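You operate a simulated robot arm through the tools that you are given. There is no shell and no other tool.

You run a simulated robot arm. Do the job below in one go: nothing can be reset, and whatever is moved stays where it is left.

## Task
Put things in order on the top of the orange bench. At the end: the purple cartridge stands where the grey spool stood; the black fan from the top of the orange bench stands where the purple cartridge stood; the grey spool from the top of the orange bench stands where the silver steel foot stood; the silver steel foot from the top of the orange bench is in the white open carton (marked "SPARES"); the white job ticket from the top of the orange bench stands where the black fan stood; whatever was shut is shut again. Leave all else as you found it, and nothing knocked over.

Only the result counts: the job must be done as asked and must still hold three seconds after the hand-in. Knocking over, shifting, dropping, spilling or breaking anything else fails it.

## Robot
A 7-joint arm with a two-finger parallel gripper, fixed in place. Base frame: the origin is at the foot of the arm, x ahead of it, y to its left, z up; the work surface is at about z = 0. Lengths are in m, angles in degrees, forces in N, time in s.
With the tool pointing down near the work surface it reaches from about 0.22 to 0.58 m from the base axis. Its first joint turns from -66.0 to 66.0 degrees. Payload 2.5 kg.
The TCP is the grasp point between the finger pads, 0.023 m short of the fingertips. In the tool frame z runs along the fingers and y along their closing line. The gripper opens to 0.094 m. The fingers are 0.038 m wide and 0.01 m thick; the gripper's body (0.054 by 0.096 m) begins 0.039 m behind the TCP.
Orientation is that of the tool frame in the base frame, as a unit quaternion [w, x, y, z]. With the fingers straight down and closing along the base's y, the tool's x points along the base's -x, its y along +y and its z along -z.

## Interface
- The arm moves only by the tool move_arm. Its argument "commands" is a list that holds one entry, the list of rows, each a list of 6 numbers: the shift along the tool's x, y, z in units of 400 mm (1.0 is 400 mm), then the turn, a rotation vector about the tool's x, y, z in units of 90 degrees (1.0 is 90 degrees). In form: [[[x, y, z, wx, wy, wz], ...]]. A call has 1 to 20 rows; each row is the pose to reach, as a shift and turn from the pose commanded when the call began, along the tool's axes at that moment. "jaw" is the closure, from 0 (fully open) to 1 (shut), set as the call begins (left out, the last holds). A call with a number of a shift or a turn outside -1 to 1 is refused whole. A row lasts 0.2 s, in which the tool goes at most 0.05 m and 8.6 degrees; a call with a longer step from one row to the next is refused whole, and so is a gripper value outside its range. Where a pose cannot be reached the arm comes as near as it can. A force on the tool above 40 N (or 10 N above the force at the start of the call, whichever is more), or a blocked arm, ends the call early, and 0.2 s more pass. The fingers move at their own pace (about 0.108 m/s each) and stop on an object; they squeeze with about 32 N. The grip force told is the motor's: it shows also when the fingers shut on nothing. Time passes only in rows, and 0.2 s behind the last, so rows that repeat a pose let the fingers close. The reply holds the time, the measured pose of the TCP, the force on the tool along the base axes, the opening and the grip force, in the units named above and with some noise, with the torque about the TCP (base axes, N m) and any sound that the robot's microphone picked up.
- Cameras (640 x 400 px; columns grow to the right, rows downward): "scene" is fixed at [0.1122, -0.3981, 0.556]; the picture's right is [0.89, -0.45, 0.00], its down [-0.22, -0.44, -0.87] and it looks along [0.39, 0.78, -0.49] (base axes); focal length 345 px, centre (320, 200). "wrist" rides on the gripper at [0.086, 0.016, -0.074] in the tool frame; the picture's right is [-0.18, 0.98, 0.00], its down [-0.58, -0.11, -0.81] and it looks along [-0.79, -0.15, 0.59] (tool axes); focal length 243 px, centre (320, 200). There is no depth. A picture from a camera that has moved, and an enlarged one, comes with that camera's place and axes in the base frame and with its lens.
- capture(camera): a new picture of that camera. It takes no simulated time.
- zoom(camera, box): a new picture of the part [left, top, right, bottom] of that camera's present view, enlarged. It takes no simulated time.
- finish_job(): hands the job in; it is judged then, once.

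Nothing tells you positions but the pictures and the camera data. Unless the task says otherwise, let go and move clear before handing in.

The tools are called as name(argument=value, ...) on one line, values as JSON. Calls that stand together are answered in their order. move_arm: Moves the arm, as the interface text tells. Its arguments: {"type":"object","properties":{"commands":{"type":"array","items":{"type":"array","items":{"type":"array","items":{"type":"number"}}}},"jaw":{"type":"number"}},"required":["commands"]} The other tools are called the same way: capture (camera) takes a picture; zoom (camera, box) takes an enlarged picture of a part of a camera's view; finish_job () hands the job in.

At the start:

```text
clock: 0.0
tcp_pos: [0.336, 0.095, 0.376]
tool_rot: [0.0, 0.0, 1.0, 0.0]
ft_force: [0.1, -1.1, -0.3]
moment: [-0.02, 0.02, -0.01]
gripper_width: 0.0939
gripper_force: 0.0
```

scene: 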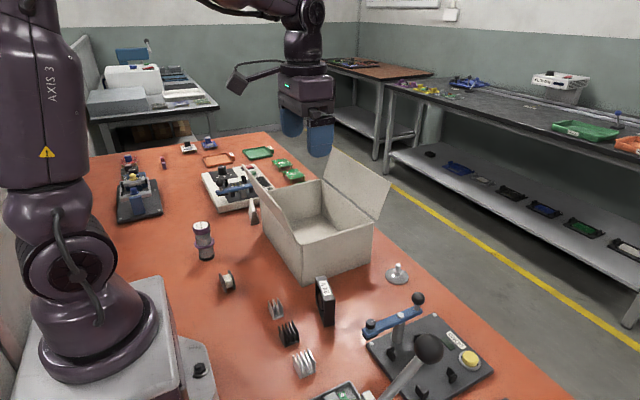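
wrist: 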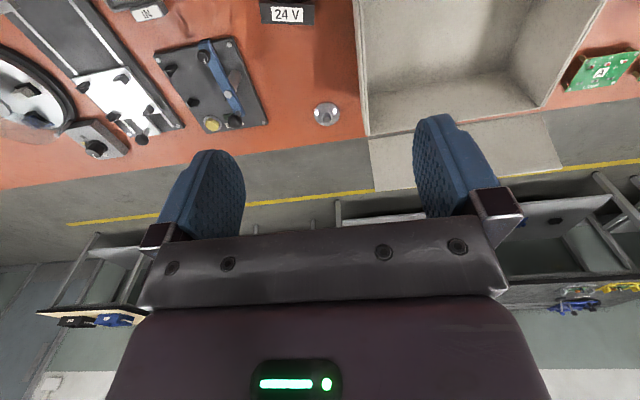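

I see the orange bench with an open carton, a black fan, a steel foot, a purple cartridge, a small spool and others. First I take closer pictures to identify each object.

zoom(camera="scene", box=[180, 200, 440, 362])

zoom(camera="scene", box=[100, 120, 340, 270])

zoom(camera="scene", box=[260, 250, 500, 400])

capture(camera="wrist")

```text
2.46 times, centred on (310, 281) of scene
camera zoom: at [0.1122, -0.3981, 0.556], right [0.89, -0.45, 0.0], down [-0.22, -0.44, -0.87], along [0.39, 0.78, -0.49], focal length 850 px, centre (345, 1)
```

zoom: 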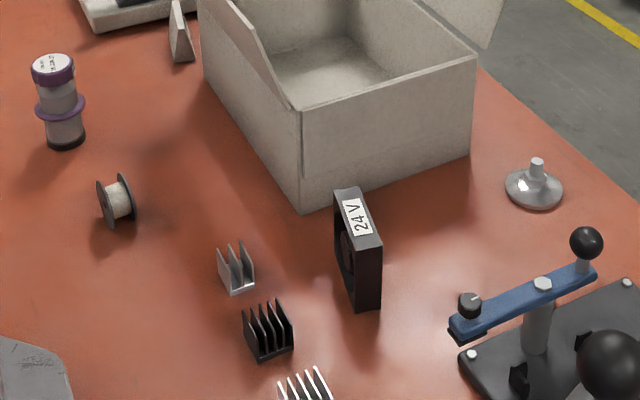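

```text
2.67 times, centred on (220, 195) of scene
camera zoom: at [0.1122, -0.3981, 0.556], right [0.89, -0.45, 0.0], down [-0.22, -0.44, -0.87], along [0.39, 0.78, -0.49], focal length 921 px, centre (587, 213)
```

zoom: 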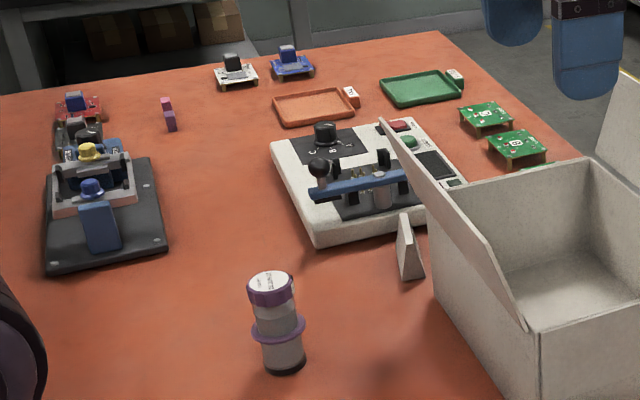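

```text
2.67 times, centred on (380, 325) of scene
camera zoom: at [0.1122, -0.3981, 0.556], right [0.89, -0.45, 0.0], down [-0.22, -0.44, -0.87], along [0.39, 0.78, -0.49], focal length 921 px, centre (160, -133)
```

zoom: 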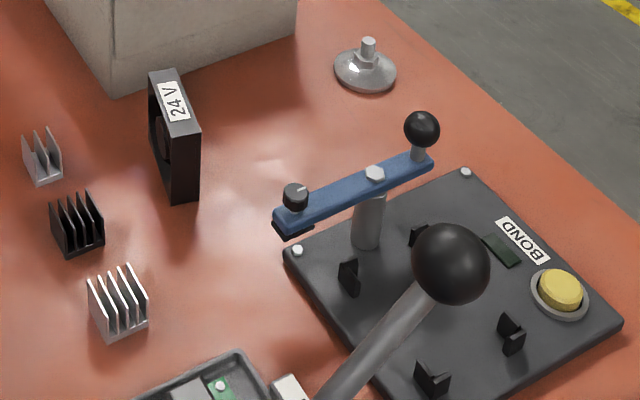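

```text
taken
camera wrist: at [0.2485, 0.1109, 0.4494], right [0.18, 0.98, 0.0], down [0.58, -0.11, 0.81], along [0.79, -0.15, -0.59], focal length 243 px, centre (320, 200)
```

wrist: 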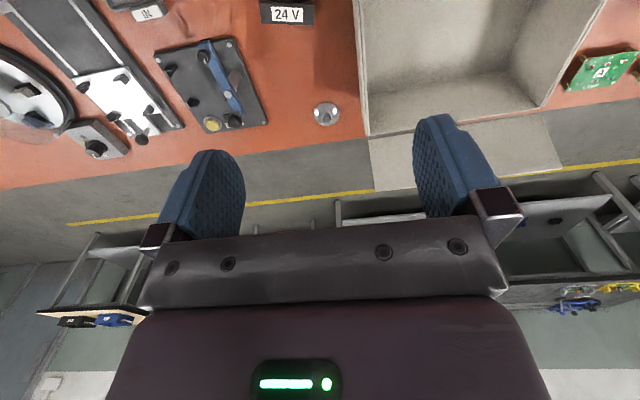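

The objects are the purple-capped cartridge at about (0.17, 0.36), the spool at about (0.18, 0.21), the fan at about (0.345, 0.05), the foot at about (0.55, 0.07) and the ticket at about (0.32, 0.45). I'll survey with the wrist camera first, starting with the foot.

move_arm(commands=[[[-0.05, -0.011, 0.05, 0, 0, 0], [-0.1, -0.022, 0.12, 0, 0, 0], [-0.15, -0.033, 0.19, 0, 0, 0], [-0.2, -0.044, 0.25, 0, 0, 0], [-0.26, -0.055, 0.315, 0, 0, 0], [-0.26, -0.055, 0.315, 0, 0, 0]]], jaw=0)

capture(camera="wrist")

zoom(camera="wrist", box=[220, 0, 460, 150])

capture(camera="scene")

```text
clock: 1.4
tcp_pos: [0.4383, 0.0714, 0.2482]
tool_rot: [0.001, 0.0, 1.0, 0.0]
ft_force: [-0.1, -0.7, -0.4]
moment: [-0.04, 0.02, -0.02]
gripper_width: 0.0938
gripper_force: 0.1
```

```text
taken
camera wrist: at [0.3522, 0.0872, 0.3219], right [0.18, 0.98, 0.0], down [0.58, -0.11, 0.81], along [0.79, -0.15, -0.59], focal length 243 px, centre (320, 200)
```

wrist: 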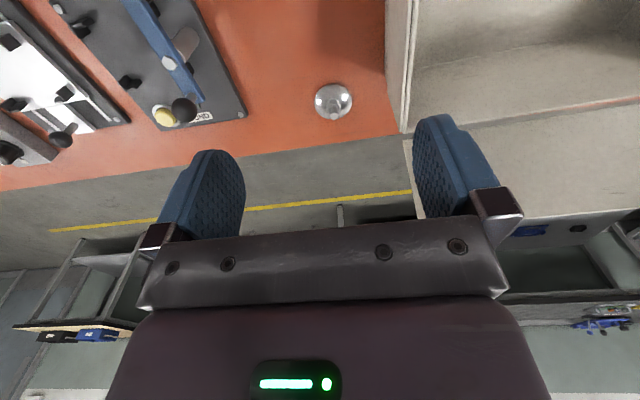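

```text
2.67 times, centred on (340, 75) of wrist
camera zoom: at [0.3522, 0.0872, 0.3219], right [0.18, 0.98, 0.0], down [0.58, -0.11, 0.81], along [0.79, -0.15, -0.59], focal length 647 px, centre (267, 533)
```

zoom: 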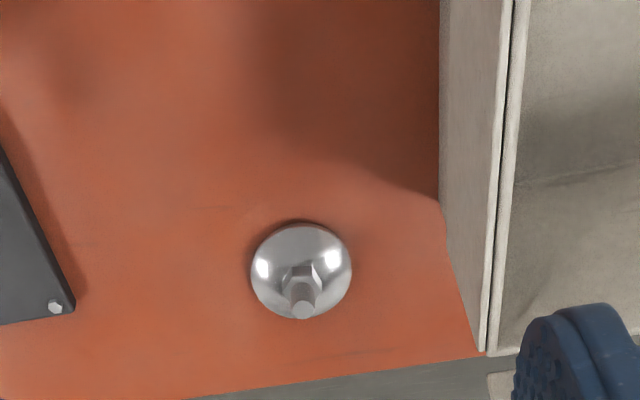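

```text
taken
```

scene: 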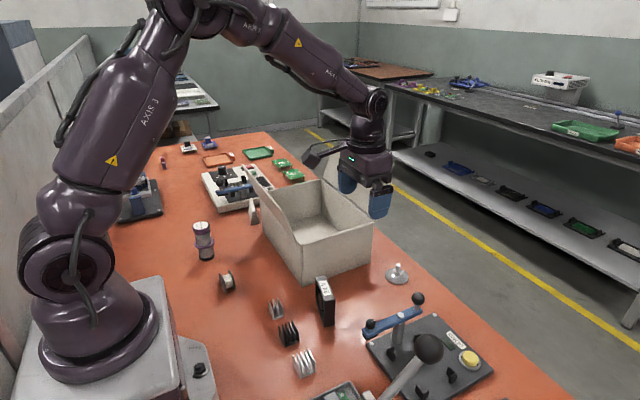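

The foot disc is centred near (0.549, 0.070), with its stud top at z of about 0.037. I'll zoom in for its shape.

zoom(camera="scene", box=[372, 250, 420, 290])

zoom(camera="scene", box=[235, 140, 395, 290])

zoom(camera="scene", box=[185, 180, 270, 300])

zoom(camera="scene", box=[300, 260, 350, 340])

```text
10.00 times, centred on (396, 270) of scene
camera zoom: at [0.1122, -0.3981, 0.556], right [0.89, -0.45, 0.0], down [-0.22, -0.44, -0.87], along [0.39, 0.78, -0.49], focal length 3454 px, centre (-440, -500)
```

zoom: 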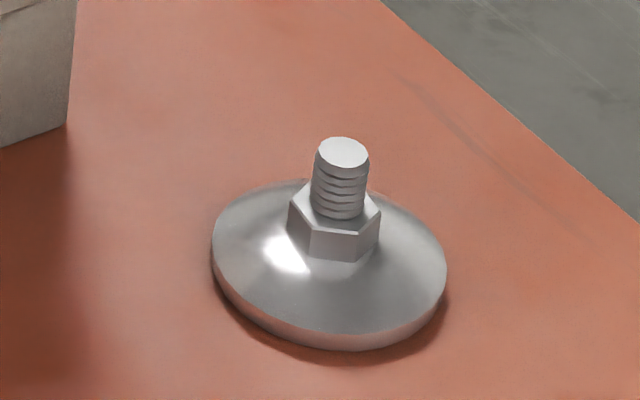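

```text
2.67 times, centred on (315, 215) of scene
camera zoom: at [0.1122, -0.3981, 0.556], right [0.89, -0.45, 0.0], down [-0.22, -0.44, -0.87], along [0.39, 0.78, -0.49], focal length 921 px, centre (333, 160)
```

zoom: 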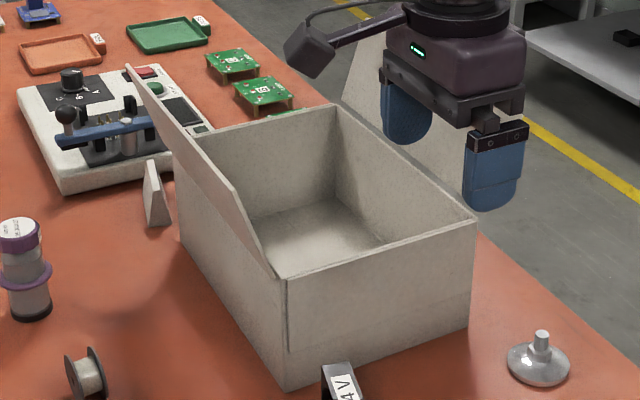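

```text
3.33 times, centred on (228, 240) of scene
camera zoom: at [0.1122, -0.3981, 0.556], right [0.89, -0.45, 0.0], down [-0.22, -0.44, -0.87], along [0.39, 0.78, -0.49], focal length 1151 px, centre (628, 67)
```

zoom: 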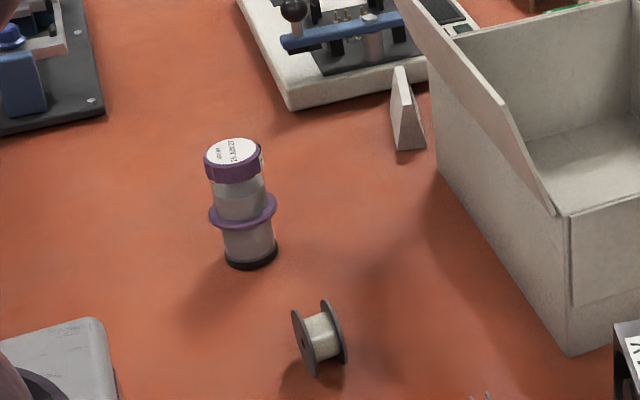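

```text
5.00 times, centred on (325, 300) of scene
camera zoom: at [0.1122, -0.3981, 0.556], right [0.89, -0.45, 0.0], down [-0.22, -0.44, -0.87], along [0.39, 0.78, -0.49], focal length 1727 px, centre (295, -300)
```

zoom: 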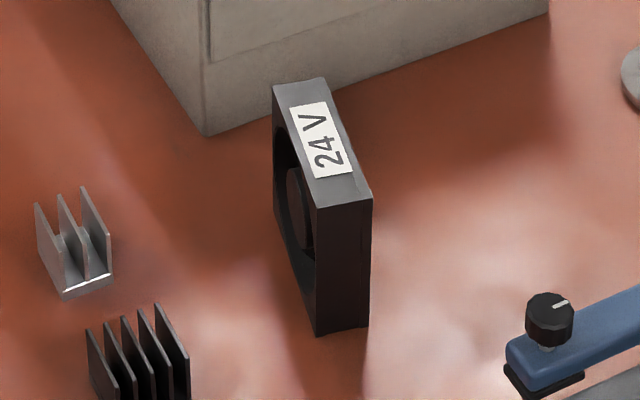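

The foot has a disc, a nut and a stud about 13 mm across, so I'll grip it by the stud, clear of the nut. I move over it now and check the alignment.

move_arm(commands=[[[-0.05, 0, 0.05, 0, 0, 0], [-0.11, 0, 0.12, 0, 0, 0], [-0.17, -0.005, 0.2, 0, 0, 0], [-0.23, -0.005, 0.28, 0, 0, 0], [-0.276, -0.0075, 0.345, 0, 0, 0], [-0.276, -0.0075, 0.345, 0, 0, 0]]])

capture(camera="wrist")

zoom(camera="scene", box=[330, 170, 450, 290])

```text
clock: 2.8
tcp_pos: [0.5458, 0.0714, 0.1087]
tool_rot: [0.0, 0.0, 1.0, 0.001]
ft_force: [-0.5, 0.3, -0.3]
moment: [0.0, 0.02, -0.01]
gripper_width: 0.094
gripper_force: 0.1
```

```text
taken
camera wrist: at [0.4588, 0.0872, 0.1839], right [0.18, 0.98, 0.0], down [0.58, -0.11, 0.81], along [0.79, -0.15, -0.59], focal length 243 px, centre (320, 200)
```

wrist: 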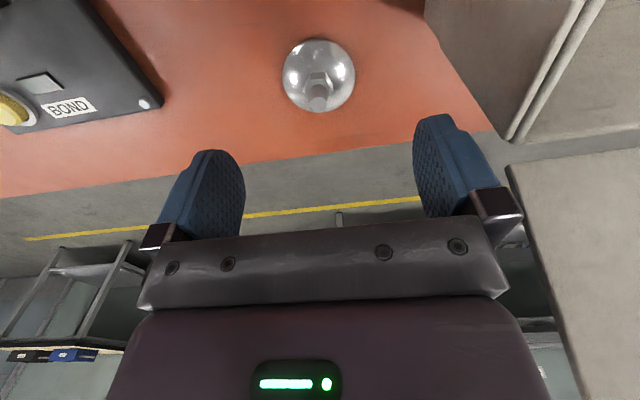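

```text
3.33 times, centred on (390, 230) of scene
camera zoom: at [0.1122, -0.3981, 0.556], right [0.89, -0.45, 0.0], down [-0.22, -0.44, -0.87], along [0.39, 0.78, -0.49], focal length 1151 px, centre (87, 100)
```

zoom: 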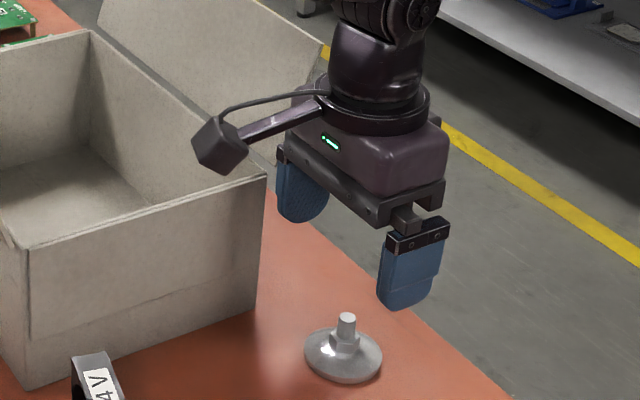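

The gripper is about 3 mm short in x, so I correct that and go down around the stud with the fingertips just above the nut. Then I check before closing.

move_arm(commands=[[[-0.0075, -0.003, 0.05, 0, 0, 0], [-0.0075, -0.003, 0.1, 0, 0, 0], [-0.0075, -0.003, 0.14, 0, 0, 0], [-0.0075, -0.003, 0.1625, 0, 0, 0], [-0.0075, -0.003, 0.1625, 0, 0, 0]]])

capture(camera="wrist")

zoom(camera="scene", box=[350, 200, 440, 290])

```text
clock: 4.0
tcp_pos: [0.5517, 0.0697, 0.0453]
tool_rot: [0.0, 0.001, 1.0, 0.0]
ft_force: [-0.7, -0.6, 0.1]
moment: [-0.01, 0.0, -0.02]
gripper_width: 0.094
gripper_force: 0.0
```

```text
taken
camera wrist: at [0.4648, 0.085, 0.1199], right [0.18, 0.98, 0.0], down [0.58, -0.11, 0.81], along [0.79, -0.15, -0.59], focal length 243 px, centre (320, 200)
```

wrist: 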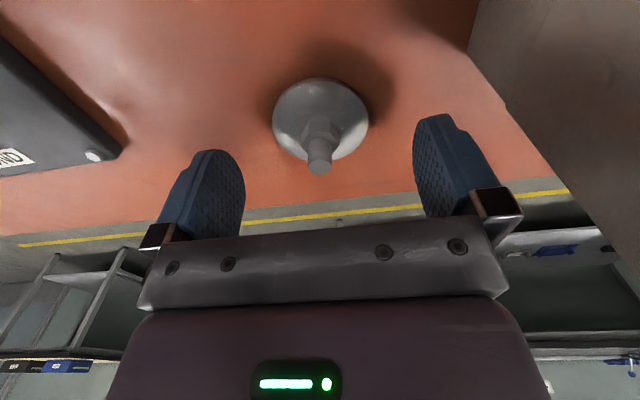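

```text
4.44 times, centred on (395, 245) of scene
camera zoom: at [0.1122, -0.3981, 0.556], right [0.89, -0.45, 0.0], down [-0.22, -0.44, -0.87], along [0.39, 0.78, -0.49], focal length 1535 px, centre (-13, 0)
```

zoom: 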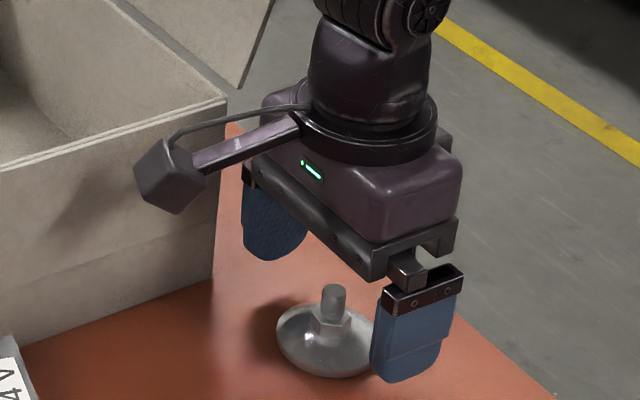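

The stud is centred between the fingers at (0.549, 0.069). I close on it.

move_arm(commands=[[[0, 0, 0, 0, 0, 0], [0, 0, 0, 0, 0, 0], [0, 0, 0, 0, 0, 0], [0, 0, 0, 0, 0, 0]]], jaw=1)

capture(camera="wrist")

```text
clock: 5.0
tcp_pos: [0.5518, 0.0699, 0.0466]
tool_rot: [0.0, 0.0, 1.0, 0.0]
ft_force: [-0.4, -0.3, 1.4]
moment: [0.04, 0.01, 0.01]
gripper_width: 0.011
gripper_force: 31.8
```

```text
taken
camera wrist: at [0.4647, 0.0851, 0.12], right [0.18, 0.98, 0.0], down [0.58, -0.11, 0.81], along [0.79, -0.15, -0.59], focal length 243 px, centre (320, 200)
```

wrist: 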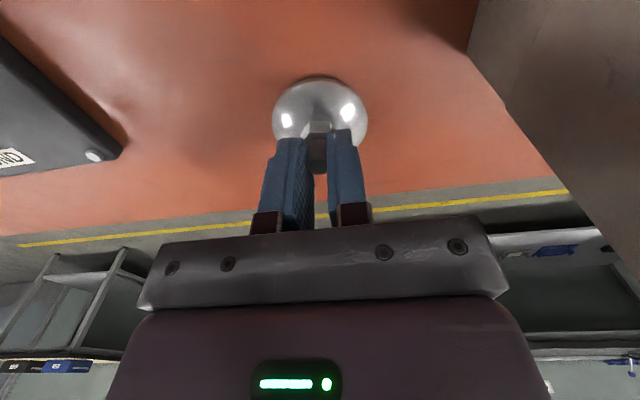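

The foot is held by the stud. Next I lift it straight up, well above the carton flaps, whose tops are near z = 0.23.

move_arm(commands=[[[0, 0, -0.06, 0, 0, 0], [0, 0, -0.17, 0, 0, 0], [0, 0, -0.29, 0, 0, 0], [0, 0, -0.41, 0, 0, 0], [0, 0, -0.53, 0, 0, 0], [0, 0, -0.65, 0, 0, 0], [0, 0, -0.72, 0, 0, 0], [0, 0, -0.72, 0, 0, 0]]])

capture(camera="scene")

capture(camera="wrist")

```text
clock: 6.8
tcp_pos: [0.5511, 0.0702, 0.3316]
tool_rot: [0.0, 0.0, 1.0, 0.0]
ft_force: [0.1, -0.9, -1.5]
moment: [0.04, 0.01, -0.04]
gripper_width: 0.0114
gripper_force: 31.9
```

```text
taken
```

scene: 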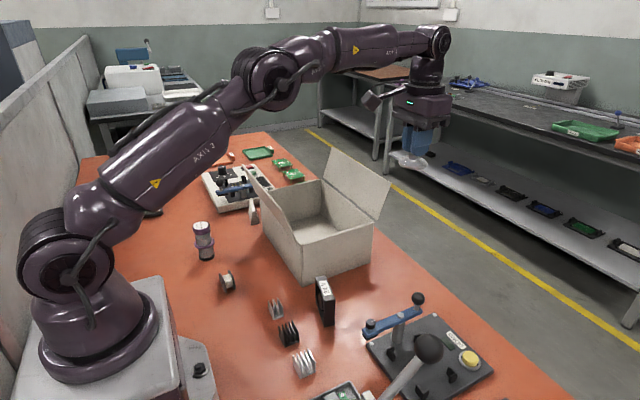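

```text
taken
camera wrist: at [0.4648, 0.0854, 0.4065], right [0.18, 0.98, 0.0], down [0.58, -0.11, 0.81], along [0.79, -0.15, -0.59], focal length 243 px, centre (320, 200)
```

wrist: 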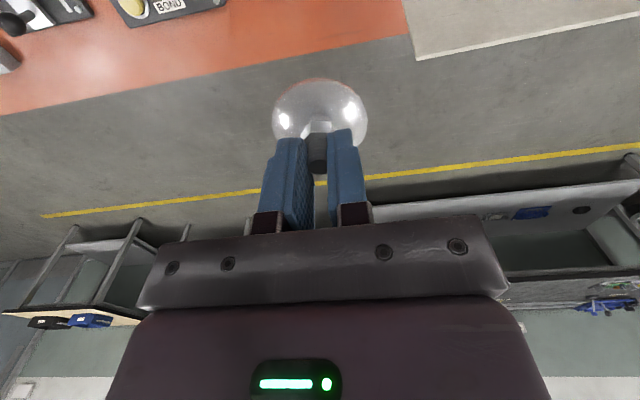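

The foot is lifted cleanly. Now I swing over the carton and yaw the tool 90°, so the camera boom will lie along the carton's long side.

move_arm(commands=[[[0.021, 0.0458, 0, 0, 0, -0.0833], [0.042, 0.0917, 0, 0, 0, -0.1667], [0.063, 0.1375, 0, 0, 0, -0.25], [0.084, 0.1833, 0, 0, 0, -0.3333], [0.105, 0.2292, 0, 0, 0, -0.4167], [0.126, 0.275, 0, 0, 0, -0.5], [0.147, 0.3208, 0, 0, 0, -0.5833], [0.168, 0.3667, 0, 0, 0, -0.6667], [0.189, 0.4125, 0, 0, 0, -0.75], [0.21, 0.4583, 0, 0, 0, -0.8333], [0.231, 0.5042, 0, 0, 0, -0.9167], [0.2525, 0.55, 0, 0, 0, -1.0], [0.2525, 0.55, 0, 0, 0, -1.0]]])

capture(camera="scene")

capture(camera="wrist")

```text
clock: 9.6
tcp_pos: [0.4514, 0.2896, 0.3333]
tool_rot: [0.0, 0.708, -0.706, -0.001]
ft_force: [0.3, -0.3, -1.0]
moment: [0.01, -0.01, 0.0]
gripper_width: 0.0109
gripper_force: 32.0
```

```text
taken
```

scene: 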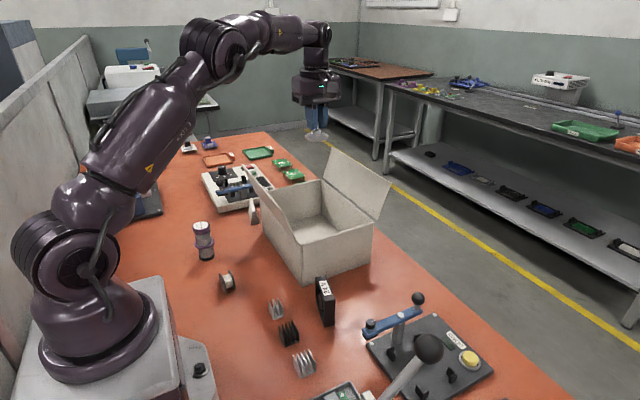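

```text
taken
camera wrist: at [0.4355, 0.2024, 0.4074], right [-0.98, 0.18, 0.0], down [0.11, 0.58, 0.81], along [0.15, 0.79, -0.59], focal length 243 px, centre (320, 200)
```

wrist: 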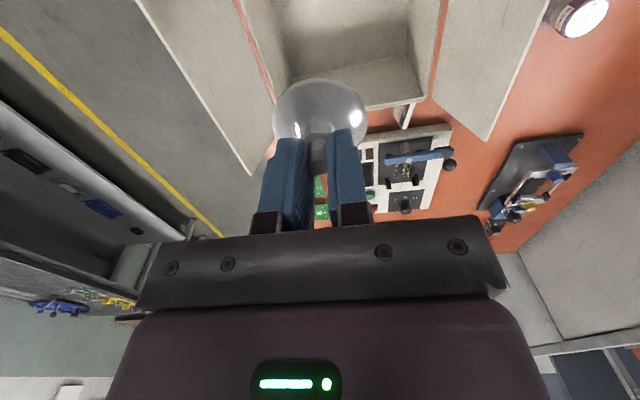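

I'm over the carton, which spans about x 0.338–0.521 and y 0.145–0.397 inside. I'll lower the foot to just above the carton floor.

move_arm(commands=[[[0.0125, 0.0275, 0.1, 0, 0, 0], [0.0125, 0.0275, 0.2, 0, 0, 0], [0.0125, 0.0275, 0.3, 0, 0, 0], [0.0125, 0.0275, 0.4, 0, 0, 0], [0.0125, 0.0275, 0.5, 0, 0, 0], [0.0125, 0.0275, 0.58, 0, 0, 0], [0.0125, 0.0275, 0.64, 0, 0, 0], [0.0125, 0.0275, 0.68, 0, 0, 0], [0.0125, 0.0275, 0.68, 0, 0, 0]]])

capture(camera="scene")

capture(camera="wrist")

```text
clock: 11.6
tcp_pos: [0.4401, 0.2848, 0.0624]
tool_rot: [0.0, 0.708, -0.706, 0.0]
ft_force: [0.5, 0.1, -1.1]
moment: [0.02, 0.03, 0.01]
gripper_width: 0.0113
gripper_force: 31.7
```

```text
taken
```

scene: 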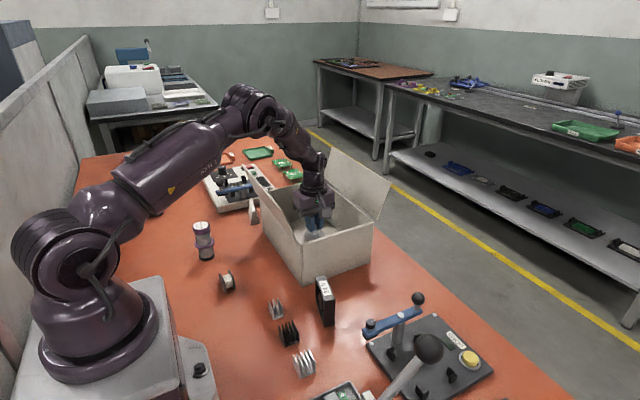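

```text
taken
camera wrist: at [0.4246, 0.1978, 0.1373], right [-0.98, 0.18, 0.0], down [0.11, 0.58, 0.81], along [0.15, 0.79, -0.59], focal length 243 px, centre (320, 200)
```

wrist: 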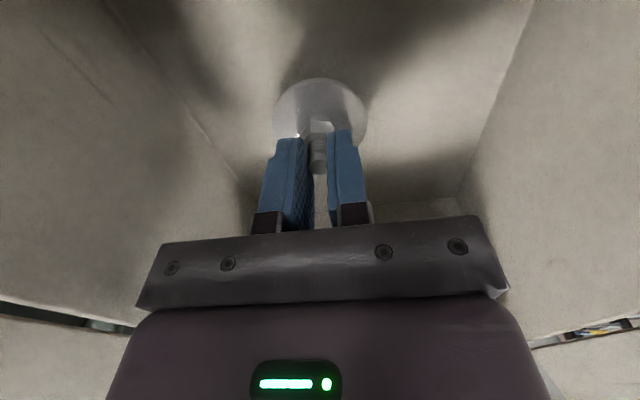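

The foot hangs about 15 mm above the floor, so I lower it slowly until contact.

move_arm(commands=[[[0, 0, 0.006, 0, 0, 0], [0, 0, 0.012, 0, 0, 0], [0, 0, 0.018, 0, 0, 0], [0, 0, 0.024, 0, 0, 0], [0, 0, 0.024, 0, 0, 0]]])

move_arm(commands=[[[0, 0, 0.004, 0, 0, 0], [0, 0, 0.007, 0, 0, 0], [0, 0, 0.007, 0, 0, 0]]])

```text
clock: 12.8
tcp_pos: [0.4406, 0.2843, 0.0526]
tool_rot: [0.001, 0.708, -0.706, 0.0]
ft_force: [0.9, 0.6, -0.6]
moment: [0.0, 0.0, 0.0]
gripper_width: 0.0111
gripper_force: 32.4
```

```text
clock: 13.6
tcp_pos: [0.4416, 0.2845, 0.05]
tool_rot: [-0.001, 0.707, -0.707, 0.0]
ft_force: [-3.7, -2.1, 10.7]
moment: [-0.15, 0.13, -0.01]
gripper_width: 0.0111
gripper_force: 32.1
```

The foot is touching the floor (about 11 N), so I open the fingers and then rise straight up.

move_arm(commands=[[[0, 0, -0.002, 0, 0, 0], [0, 0, -0.002, 0, 0, 0], [0, 0, -0.002, 0, 0, 0]]], jaw=0.4)

move_arm(commands=[[[0, 0, -0.05, 0, 0, 0], [0, 0, -0.13, 0, 0, 0], [0, 0, -0.25, 0, 0, 0], [0, 0, -0.37, 0, 0, 0], [0, 0, -0.49, 0, 0, 0], [0, 0, -0.61, 0, 0, 0], [0, 0, -0.72, 0, 0, 0], [0, 0, -0.72, 0, 0, 0]]])

capture(camera="wrist")

zoom(camera="scene", box=[235, 140, 395, 290])

```text
clock: 14.4
tcp_pos: [0.441, 0.2855, 0.05]
tool_rot: [0.001, -0.707, 0.707, 0.0]
ft_force: [0.5, -0.3, 0.1]
moment: [0.02, 0.0, 0.02]
gripper_width: 0.0564
gripper_force: 0.0
```

```text
clock: 16.2
tcp_pos: [0.4394, 0.2822, 0.3412]
tool_rot: [0.0, 0.708, -0.707, 0.0]
ft_force: [0.7, 0.5, -0.5]
moment: [0.03, -0.01, -0.02]
gripper_width: 0.0565
gripper_force: 0.0
```

```text
taken
camera wrist: at [0.423, 0.1951, 0.4161], right [-0.98, 0.18, 0.0], down [0.11, 0.58, 0.81], along [0.15, 0.79, -0.59], focal length 243 px, centre (320, 200)
```

wrist: 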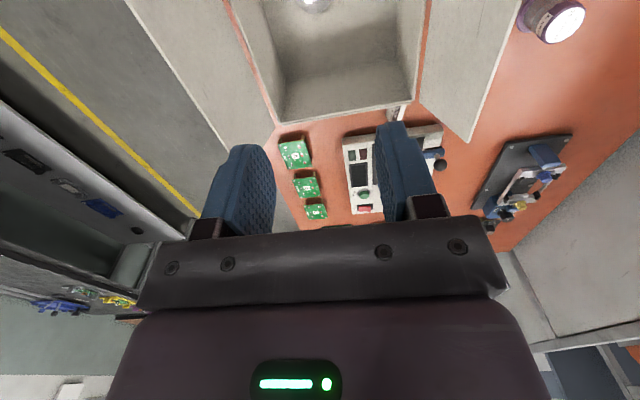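

```text
2.67 times, centred on (315, 215) of scene
camera zoom: at [0.1122, -0.3981, 0.556], right [0.89, -0.45, 0.0], down [-0.22, -0.44, -0.87], along [0.39, 0.78, -0.49], focal length 921 px, centre (333, 160)
```

zoom: 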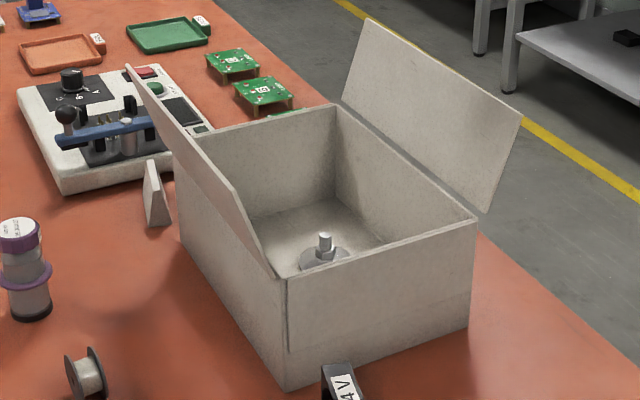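

The foot now stands in the carton. Next I move toward the spool, staying high over the flap, and look at it.

move_arm(commands=[[[0.033, 0.089, 0, 0, 0, 0], [0.066, 0.178, 0, 0, 0, 0], [0.099, 0.267, 0, 0, 0, 0], [0.132, 0.356, 0, 0, 0, 0], [0.165, 0.445, 0, 0, 0, 0], [0.198, 0.534, 0, 0, 0, 0], [0.2305, 0.6235, 0, 0, 0, 0], [0.2305, 0.6235, 0.09, 0, 0, 0], [0.2305, 0.6235, 0.18, 0, 0, 0], [0.2305, 0.6235, 0.27, 0, 0, 0], [0.2305, 0.6235, 0.35, 0, 0, 0], [0.2305, 0.6235, 0.35, 0, 0, 0]]], jaw=0)

capture(camera="wrist")

capture(camera="scene")

```text
clock: 18.8
tcp_pos: [0.1917, 0.192, 0.1983]
tool_rot: [-0.001, 0.708, -0.707, 0.0]
ft_force: [0.8, -0.3, -0.5]
moment: [-0.01, -0.03, 0.01]
gripper_width: 0.094
gripper_force: 0.2
```

```text
taken
camera wrist: at [0.1753, 0.1047, 0.273], right [-0.98, 0.18, 0.0], down [0.11, 0.58, 0.81], along [0.15, 0.79, -0.59], focal length 243 px, centre (320, 200)
```

wrist: 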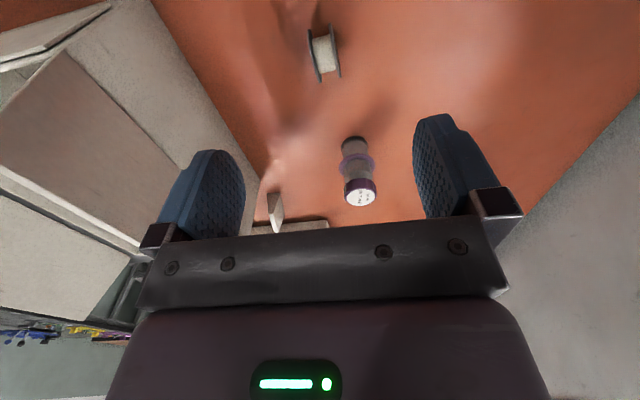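

```text
taken
```

scene: 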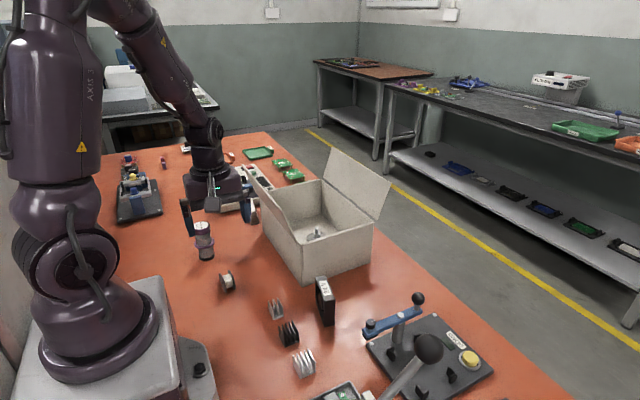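

From here the spool, the cartridge and the ticket are all visible. I zoom in to measure them.

zoom(camera="wrist", box=[280, 0, 408, 80])

zoom(camera="wrist", box=[300, 130, 412, 210])

zoom(camera="wrist", box=[240, 170, 336, 230])

```text
5.00 times, centred on (344, 40) of wrist
camera zoom: at [0.1753, 0.1047, 0.273], right [-0.98, 0.18, 0.0], down [0.11, 0.58, 0.81], along [0.15, 0.79, -0.59], focal length 1213 px, centre (200, 1000)
```

zoom: 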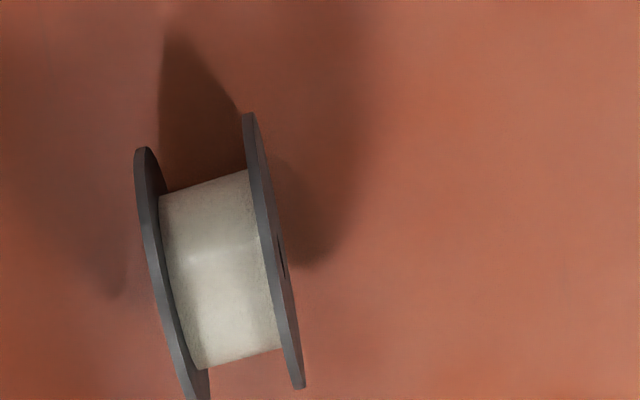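

```text
5.00 times, centred on (356, 170) of wrist
camera zoom: at [0.1753, 0.1047, 0.273], right [-0.98, 0.18, 0.0], down [0.11, 0.58, 0.81], along [0.15, 0.79, -0.59], focal length 1213 px, centre (140, 350)
```

zoom: 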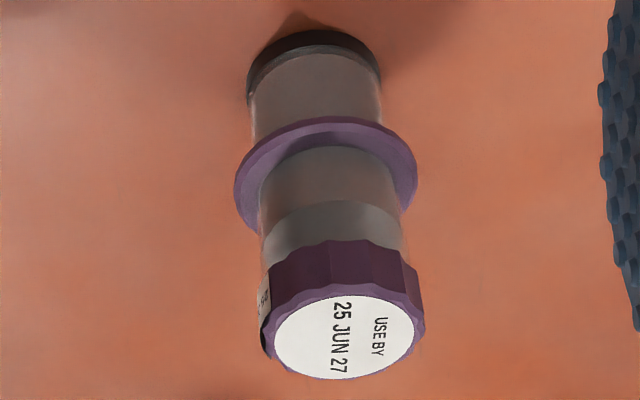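

```text
6.67 times, centred on (288, 200) of wrist
camera zoom: at [0.1753, 0.1047, 0.273], right [-0.98, 0.18, 0.0], down [0.11, 0.58, 0.81], along [0.15, 0.79, -0.59], focal length 1618 px, centre (533, 200)
```

zoom: 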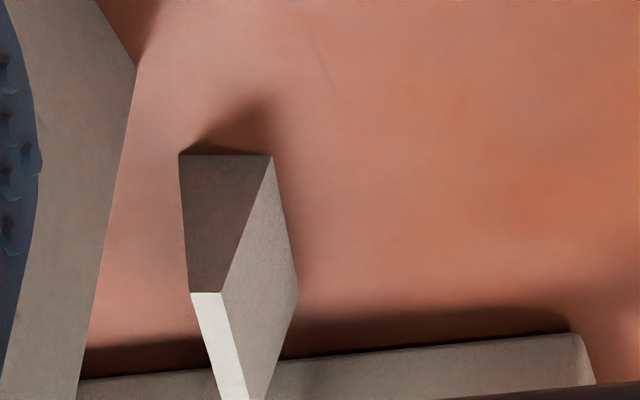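

The spool is centred at about (0.190, 0.209) with its axis nearly along x, and its flanges are about 45 mm across. The cartridge centre is about (0.1695, 0.350) and the ticket is about 71 mm long, near (0.33, 0.47). I descend around the spool with the fingers beside the flange faces.

move_arm(commands=[[[-0.02, 0.003, 0.06, 0, 0, -0.02], [-0.0458, 0.003, 0.16, 0, 0, -0.039], [-0.0458, 0.003, 0.26, 0, 0, -0.039], [-0.0458, 0.003, 0.34, 0, 0, -0.039], [-0.0458, 0.003, 0.39, 0, 0, -0.039], [-0.0458, 0.003, 0.4225, 0, 0, -0.039], [-0.0458, 0.003, 0.4225, 0, 0, -0.039]]], jaw=0.2)

capture(camera="wrist")

zoom(camera="scene", box=[150, 170, 300, 300])

```text
clock: 20.4
tcp_pos: [0.1907, 0.2106, 0.0291]
tool_rot: [0.0, 0.729, -0.685, 0.0]
ft_force: [0.3, -0.4, 0.6]
moment: [0.03, -0.03, -0.03]
gripper_width: 0.0751
gripper_force: 0.2
```

```text
taken
camera wrist: at [0.1797, 0.123, 0.1033], right [-0.99, 0.12, 0.0], down [0.07, 0.59, 0.81], along [0.1, 0.8, -0.59], focal length 243 px, centre (320, 200)
```

wrist: 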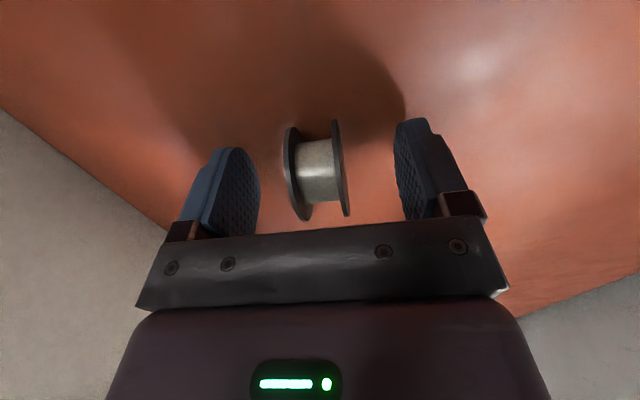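

```text
3.08 times, centred on (225, 235) of scene
camera zoom: at [0.1122, -0.3981, 0.556], right [0.89, -0.45, 0.0], down [-0.22, -0.44, -0.87], along [0.39, 0.78, -0.49], focal length 1063 px, centre (612, 92)
```

zoom: 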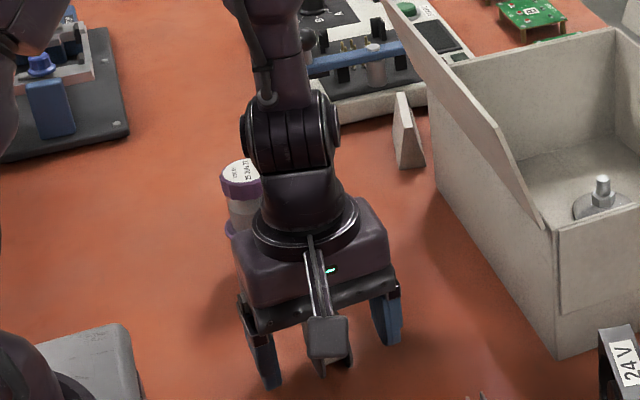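

The spool sits centred between the fingers, so I close on its flange faces.

move_arm(commands=[[[0, 0, 0, 0, 0, 0], [0, 0, 0, 0, 0, 0], [0, 0, 0, 0, 0, 0], [0, 0, 0, 0, 0, 0]]], jaw=1)

capture(camera="wrist")

```text
clock: 21.4
tcp_pos: [0.1899, 0.2112, 0.0288]
tool_rot: [0.001, 0.729, -0.685, 0.0]
ft_force: [-0.4, 0.9, 0.0]
moment: [-0.01, 0.03, -0.04]
gripper_width: 0.0209
gripper_force: 31.7
```

```text
taken
camera wrist: at [0.1796, 0.123, 0.1036], right [-0.99, 0.12, 0.0], down [0.07, 0.59, 0.81], along [0.1, 0.8, -0.59], focal length 243 px, centre (320, 200)
```

wrist: 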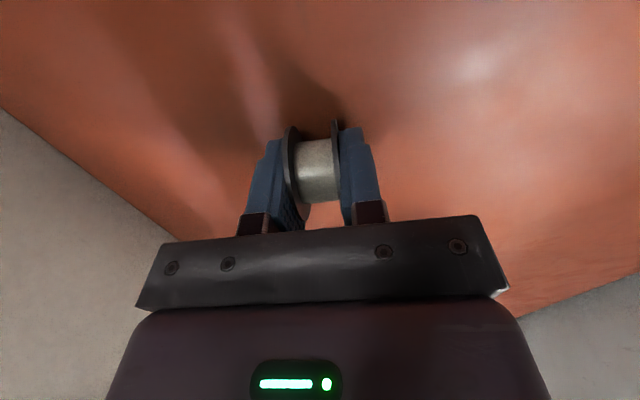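

The spool is held. I lift it straight up, then carry it over to the foot's old place while turning back to the straight-ahead yaw.

move_arm(commands=[[[0, 0, -0.04, 0, 0, 0], [0, 0, -0.13, 0, 0, 0], [0, 0, -0.25, 0, 0, 0], [0, 0, -0.37, 0, 0, 0], [0, 0, -0.49, 0, 0, 0], [0, 0, -0.61, 0, 0, 0], [0, 0, -0.71, 0, 0, 0], [0, 0, -0.75, 0, 0, 0], [0, 0, -0.75, 0, 0, 0]]])

capture(camera="wrist")

capture(camera="scene")

```text
clock: 23.4
tcp_pos: [0.1904, 0.2087, 0.3285]
tool_rot: [0.0, 0.729, -0.684, 0.0]
ft_force: [0.3, 0.1, -0.6]
moment: [-0.03, 0.02, 0.0]
gripper_width: 0.021
gripper_force: 31.9
```

```text
taken
camera wrist: at [0.1789, 0.1204, 0.4035], right [-0.99, 0.12, 0.0], down [0.07, 0.59, 0.81], along [0.1, 0.8, -0.59], focal length 243 px, centre (320, 200)
```

wrist: 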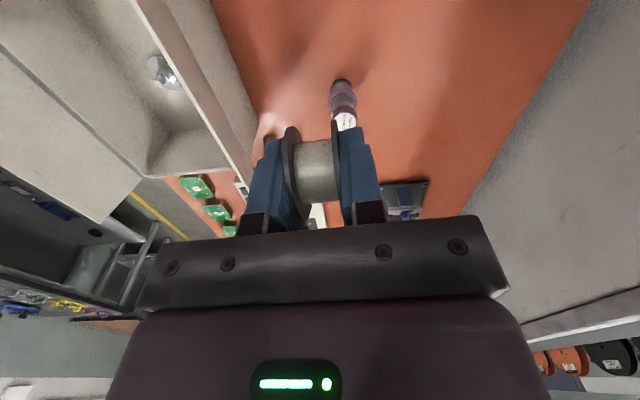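

```text
taken
```

scene: 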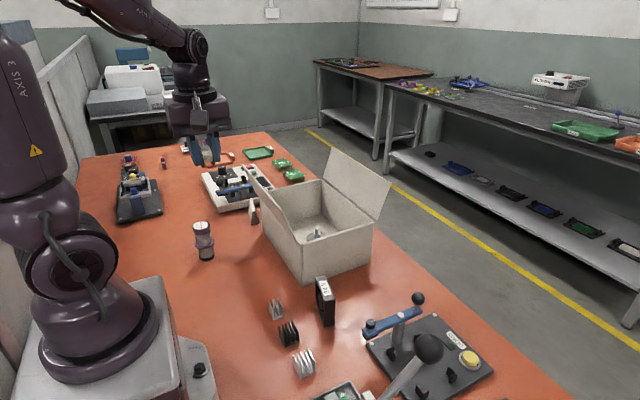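

I carry the spool to above the foot's old place at (0.549, 0.069) at safe height.

move_arm(commands=[[[0.0334, -0.0733, 0, 0, 0, 0.0833], [0.0668, -0.1467, 0, 0, 0, 0.1667], [0.1003, -0.22, 0, 0, 0, 0.25], [0.1337, -0.2933, 0, 0, 0, 0.3333], [0.1671, -0.3667, 0, 0, 0, 0.4167], [0.2005, -0.44, 0, 0, 0, 0.5], [0.2339, -0.5133, 0, 0, 0, 0.5833], [0.2673, -0.5867, 0, 0, 0, 0.6667], [0.3008, -0.66, 0, 0, 0, 0.75], [0.3342, -0.7333, 0, 0, 0, 0.8333], [0.3676, -0.8067, 0, 0, 0, 0.9167], [0.401, -0.88, 0, 0, 0, 1.0], [0.401, -0.88, 0, 0, 0, 1.0], [0.401, -0.88, 0, 0, 0, 1.0]]])

capture(camera="wrist")

capture(camera="scene")

```text
clock: 26.4
tcp_pos: [0.5501, 0.0723, 0.3291]
tool_rot: [0.0, -0.031, 1.0, -0.001]
ft_force: [-0.2, -1.3, -0.8]
moment: [-0.03, -0.01, 0.0]
gripper_width: 0.021
gripper_force: 32.4
```

```text
taken
camera wrist: at [0.4622, 0.0824, 0.4046], right [0.12, 0.99, 0.0], down [0.59, -0.07, 0.81], along [0.8, -0.1, -0.59], focal length 243 px, centre (320, 200)
```

wrist: 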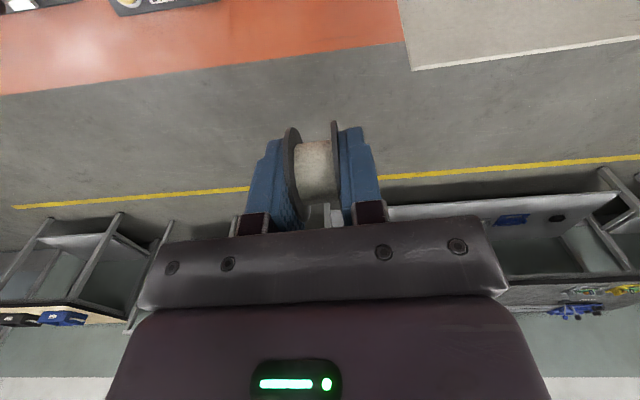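

```text
taken
```

scene: 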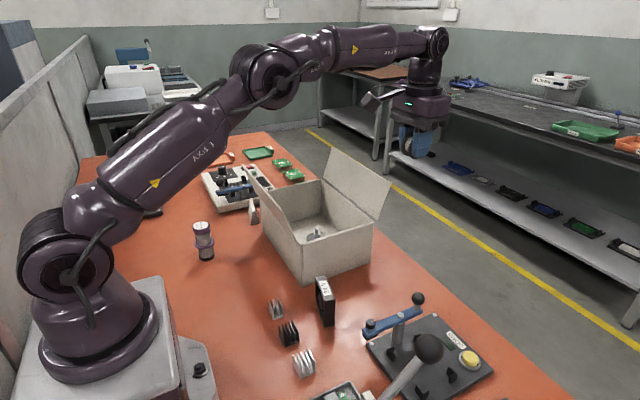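

I descend to just above the bench.

move_arm(commands=[[[-0.0033, -0.0065, 0.1, 0, 0, 0], [-0.0033, -0.0065, 0.21, 0, 0, 0], [-0.0033, -0.0065, 0.32, 0, 0, 0], [-0.0033, -0.0065, 0.43, 0, 0, 0], [-0.0033, -0.0065, 0.54, 0, 0, 0], [-0.0033, -0.0065, 0.63, 0, 0, 0], [-0.0033, -0.0065, 0.7, 0, 0, 0], [-0.0033, -0.0065, 0.7375, 0, 0, 0], [-0.0033, -0.0065, 0.7375, 0, 0, 0]]])

capture(camera="wrist")

```text
clock: 28.4
tcp_pos: [0.5534, 0.0698, 0.0366]
tool_rot: [0.0, -0.03, 1.0, 0.001]
ft_force: [0.7, -0.9, -0.6]
moment: [0.01, -0.05, -0.01]
gripper_width: 0.0212
gripper_force: 32.0
```

```text
taken
camera wrist: at [0.4661, 0.0795, 0.1105], right [0.12, 0.99, 0.0], down [0.59, -0.07, 0.81], along [0.8, -0.1, -0.59], focal length 243 px, centre (320, 200)
```

wrist: 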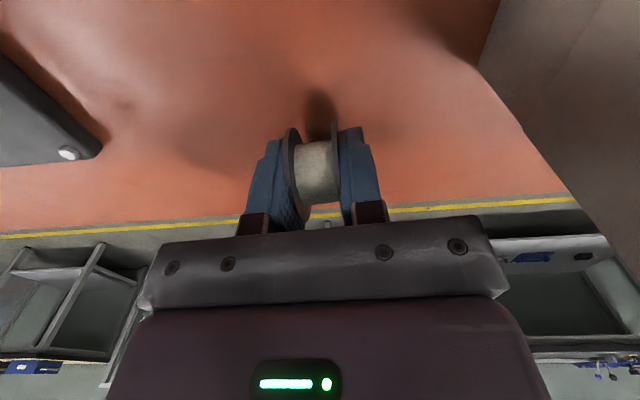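

I'm within 2 mm of the target. Now I lower the last 7 mm slowly.

move_arm(commands=[[[0.005, 0.001, 0.006, 0, 0, 0], [0.005, 0.001, 0.012, 0, 0, 0], [0.005, 0.001, 0.0165, 0, 0, 0], [0.005, 0.001, 0.0165, 0, 0, 0]]])

```text
clock: 29.4
tcp_pos: [0.5516, 0.0706, 0.0287]
tool_rot: [0.002, -0.031, 1.0, 0.0]
ft_force: [-2.7, -0.9, 8.9]
moment: [-0.05, 0.06, 0.0]
gripper_width: 0.021
gripper_force: 32.1
```

The spool is in contact with the bench, so I release it gently and go up.

move_arm(commands=[[[0, 0, -0.002, 0, 0, 0], [0, 0, -0.002, 0, 0, 0], [0, 0, -0.002, 0, 0, 0]]], jaw=0.4)

capture(camera="wrist")

move_arm(commands=[[[0, 0, -0.04, 0, 0, 0], [0, 0, -0.12, 0, 0, 0], [0, 0, -0.23, 0, 0, 0], [0, 0, -0.35, 0, 0, 0], [0, 0, -0.46, 0, 0, 0], [0, 0, -0.46, 0, 0, 0]]])

capture(camera="wrist")

capture(camera="scene")

```text
clock: 30.2
tcp_pos: [0.5513, 0.0686, 0.0294]
tool_rot: [0.0, -0.031, 1.0, 0.001]
ft_force: [0.3, -0.3, -0.8]
moment: [-0.02, 0.0, -0.01]
gripper_width: 0.0563
gripper_force: 0.1
```

```text
taken
camera wrist: at [0.4636, 0.0793, 0.1027], right [0.12, 0.99, 0.0], down [0.59, -0.07, 0.81], along [0.8, -0.1, -0.59], focal length 243 px, centre (320, 200)
```

wrist: 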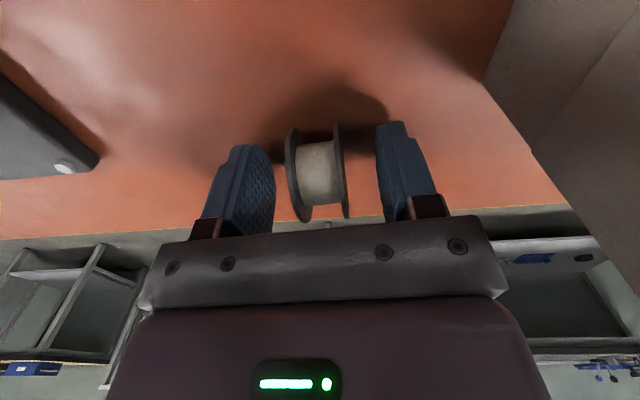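

```text
clock: 31.6
tcp_pos: [0.5525, 0.0673, 0.2124]
tool_rot: [0.0, -0.032, 0.999, -0.001]
ft_force: [-0.6, -0.5, 0.2]
moment: [-0.03, -0.01, 0.01]
gripper_width: 0.0563
gripper_force: 0.0
```

```text
taken
camera wrist: at [0.4651, 0.0777, 0.287], right [0.12, 0.99, 0.0], down [0.59, -0.07, 0.81], along [0.8, -0.1, -0.59], focal length 243 px, centre (320, 200)
```

wrist: 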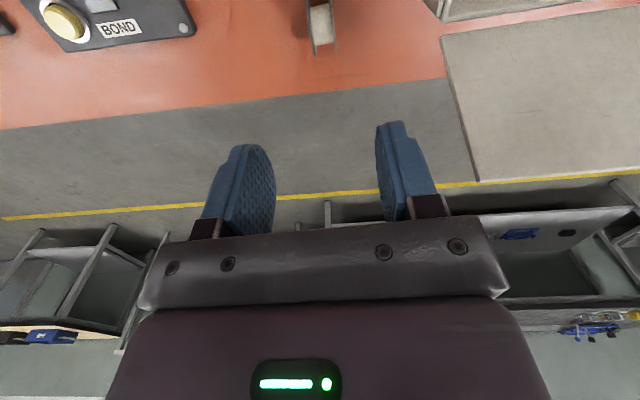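

```text
taken
```

scene: 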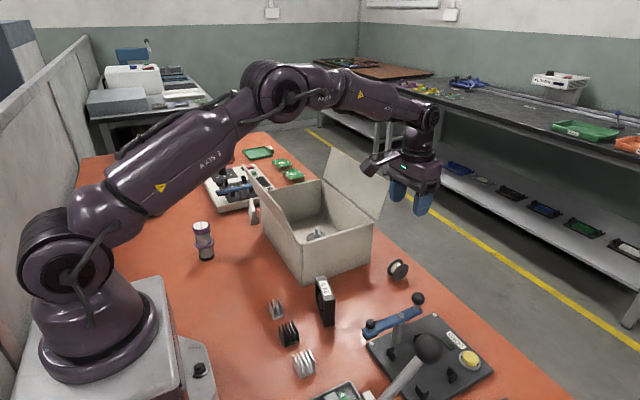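

The spool now stands at about (0.549, 0.068), matching the foot's old spot. Next I go high over the carton toward the purple cartridge and look at it.

move_arm(commands=[[[0, 0, -0.11, 0, 0, 0], [0, 0, -0.22, 0, 0, 0], [0, 0, -0.325, 0, 0, 0], [0.0707, 0.0493, -0.325, 0, 0, -0.0738], [0.1414, 0.0987, -0.325, 0, 0, -0.1477], [0.2121, 0.148, -0.325, 0, 0, -0.2215], [0.2828, 0.1973, -0.325, 0, 0, -0.2954], [0.3535, 0.2467, -0.325, 0, 0, -0.3692], [0.4242, 0.296, -0.325, 0, 0, -0.4431], [0.4949, 0.3453, -0.325, 0, 0, -0.5169], [0.5655, 0.3947, -0.325, 0, 0, -0.5908], [0.6362, 0.444, -0.325, 0, 0, -0.6646], [0.7069, 0.4934, -0.325, 0, 0, -0.7385], [0.7776, 0.5427, -0.325, 0, 0, -0.8123], [0.8483, 0.592, -0.325, 0, 0, -0.8862], [0.919, 0.6414, -0.325, 0, 0, -0.96], [0.919, 0.6414, -0.21, 0, 0, -0.96], [0.919, 0.6414, -0.09, 0, 0, -0.96], [0.919, 0.6414, 0.025, 0, 0, -0.96], [0.919, 0.6414, 0.025, 0, 0, -0.96]]], jaw=0)

capture(camera="wrist")

zoom(camera="wrist", box=[272, 40, 368, 160])

capture(camera="scene")

```text
clock: 35.8
tcp_pos: [0.1723, 0.3037, 0.2031]
tool_rot: [0.001, 0.707, -0.707, 0.0]
ft_force: [-0.3, 0.1, 1.0]
moment: [0.01, 0.0, 0.01]
gripper_width: 0.0941
gripper_force: 0.1
```

```text
taken
camera wrist: at [0.1561, 0.2171, 0.278], right [-0.98, 0.18, 0.0], down [0.11, 0.58, 0.81], along [0.15, 0.79, -0.59], focal length 243 px, centre (320, 200)
```

wrist: 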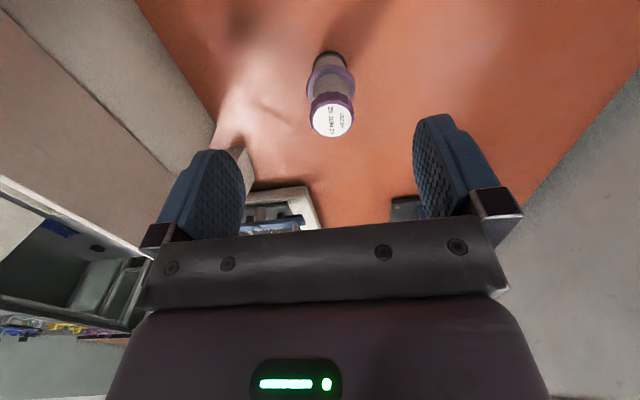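

```text
3.33 times, centred on (320, 100) of wrist
camera zoom: at [0.1561, 0.2171, 0.278], right [-0.98, 0.18, 0.0], down [0.11, 0.58, 0.81], along [0.15, 0.79, -0.59], focal length 809 px, centre (320, 533)
```

zoom: 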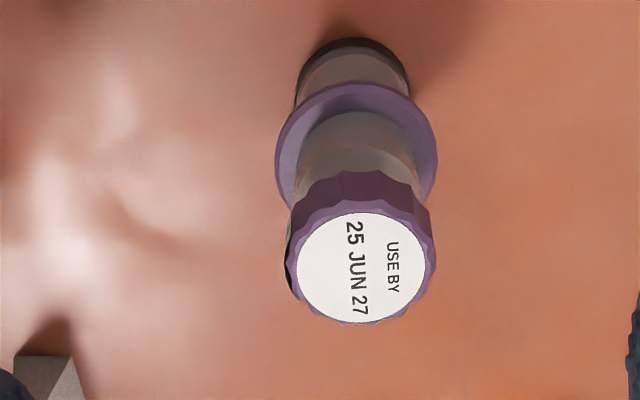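

```text
taken
```

scene: 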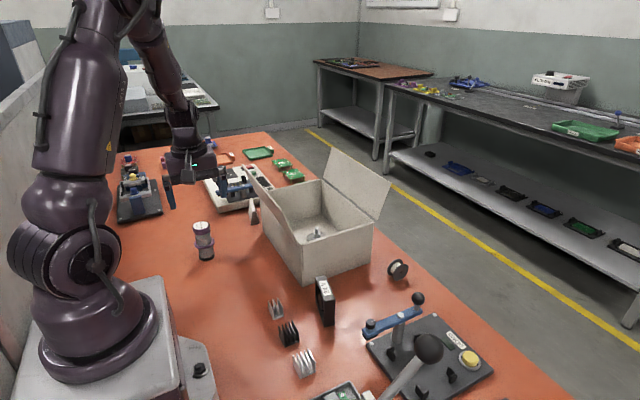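

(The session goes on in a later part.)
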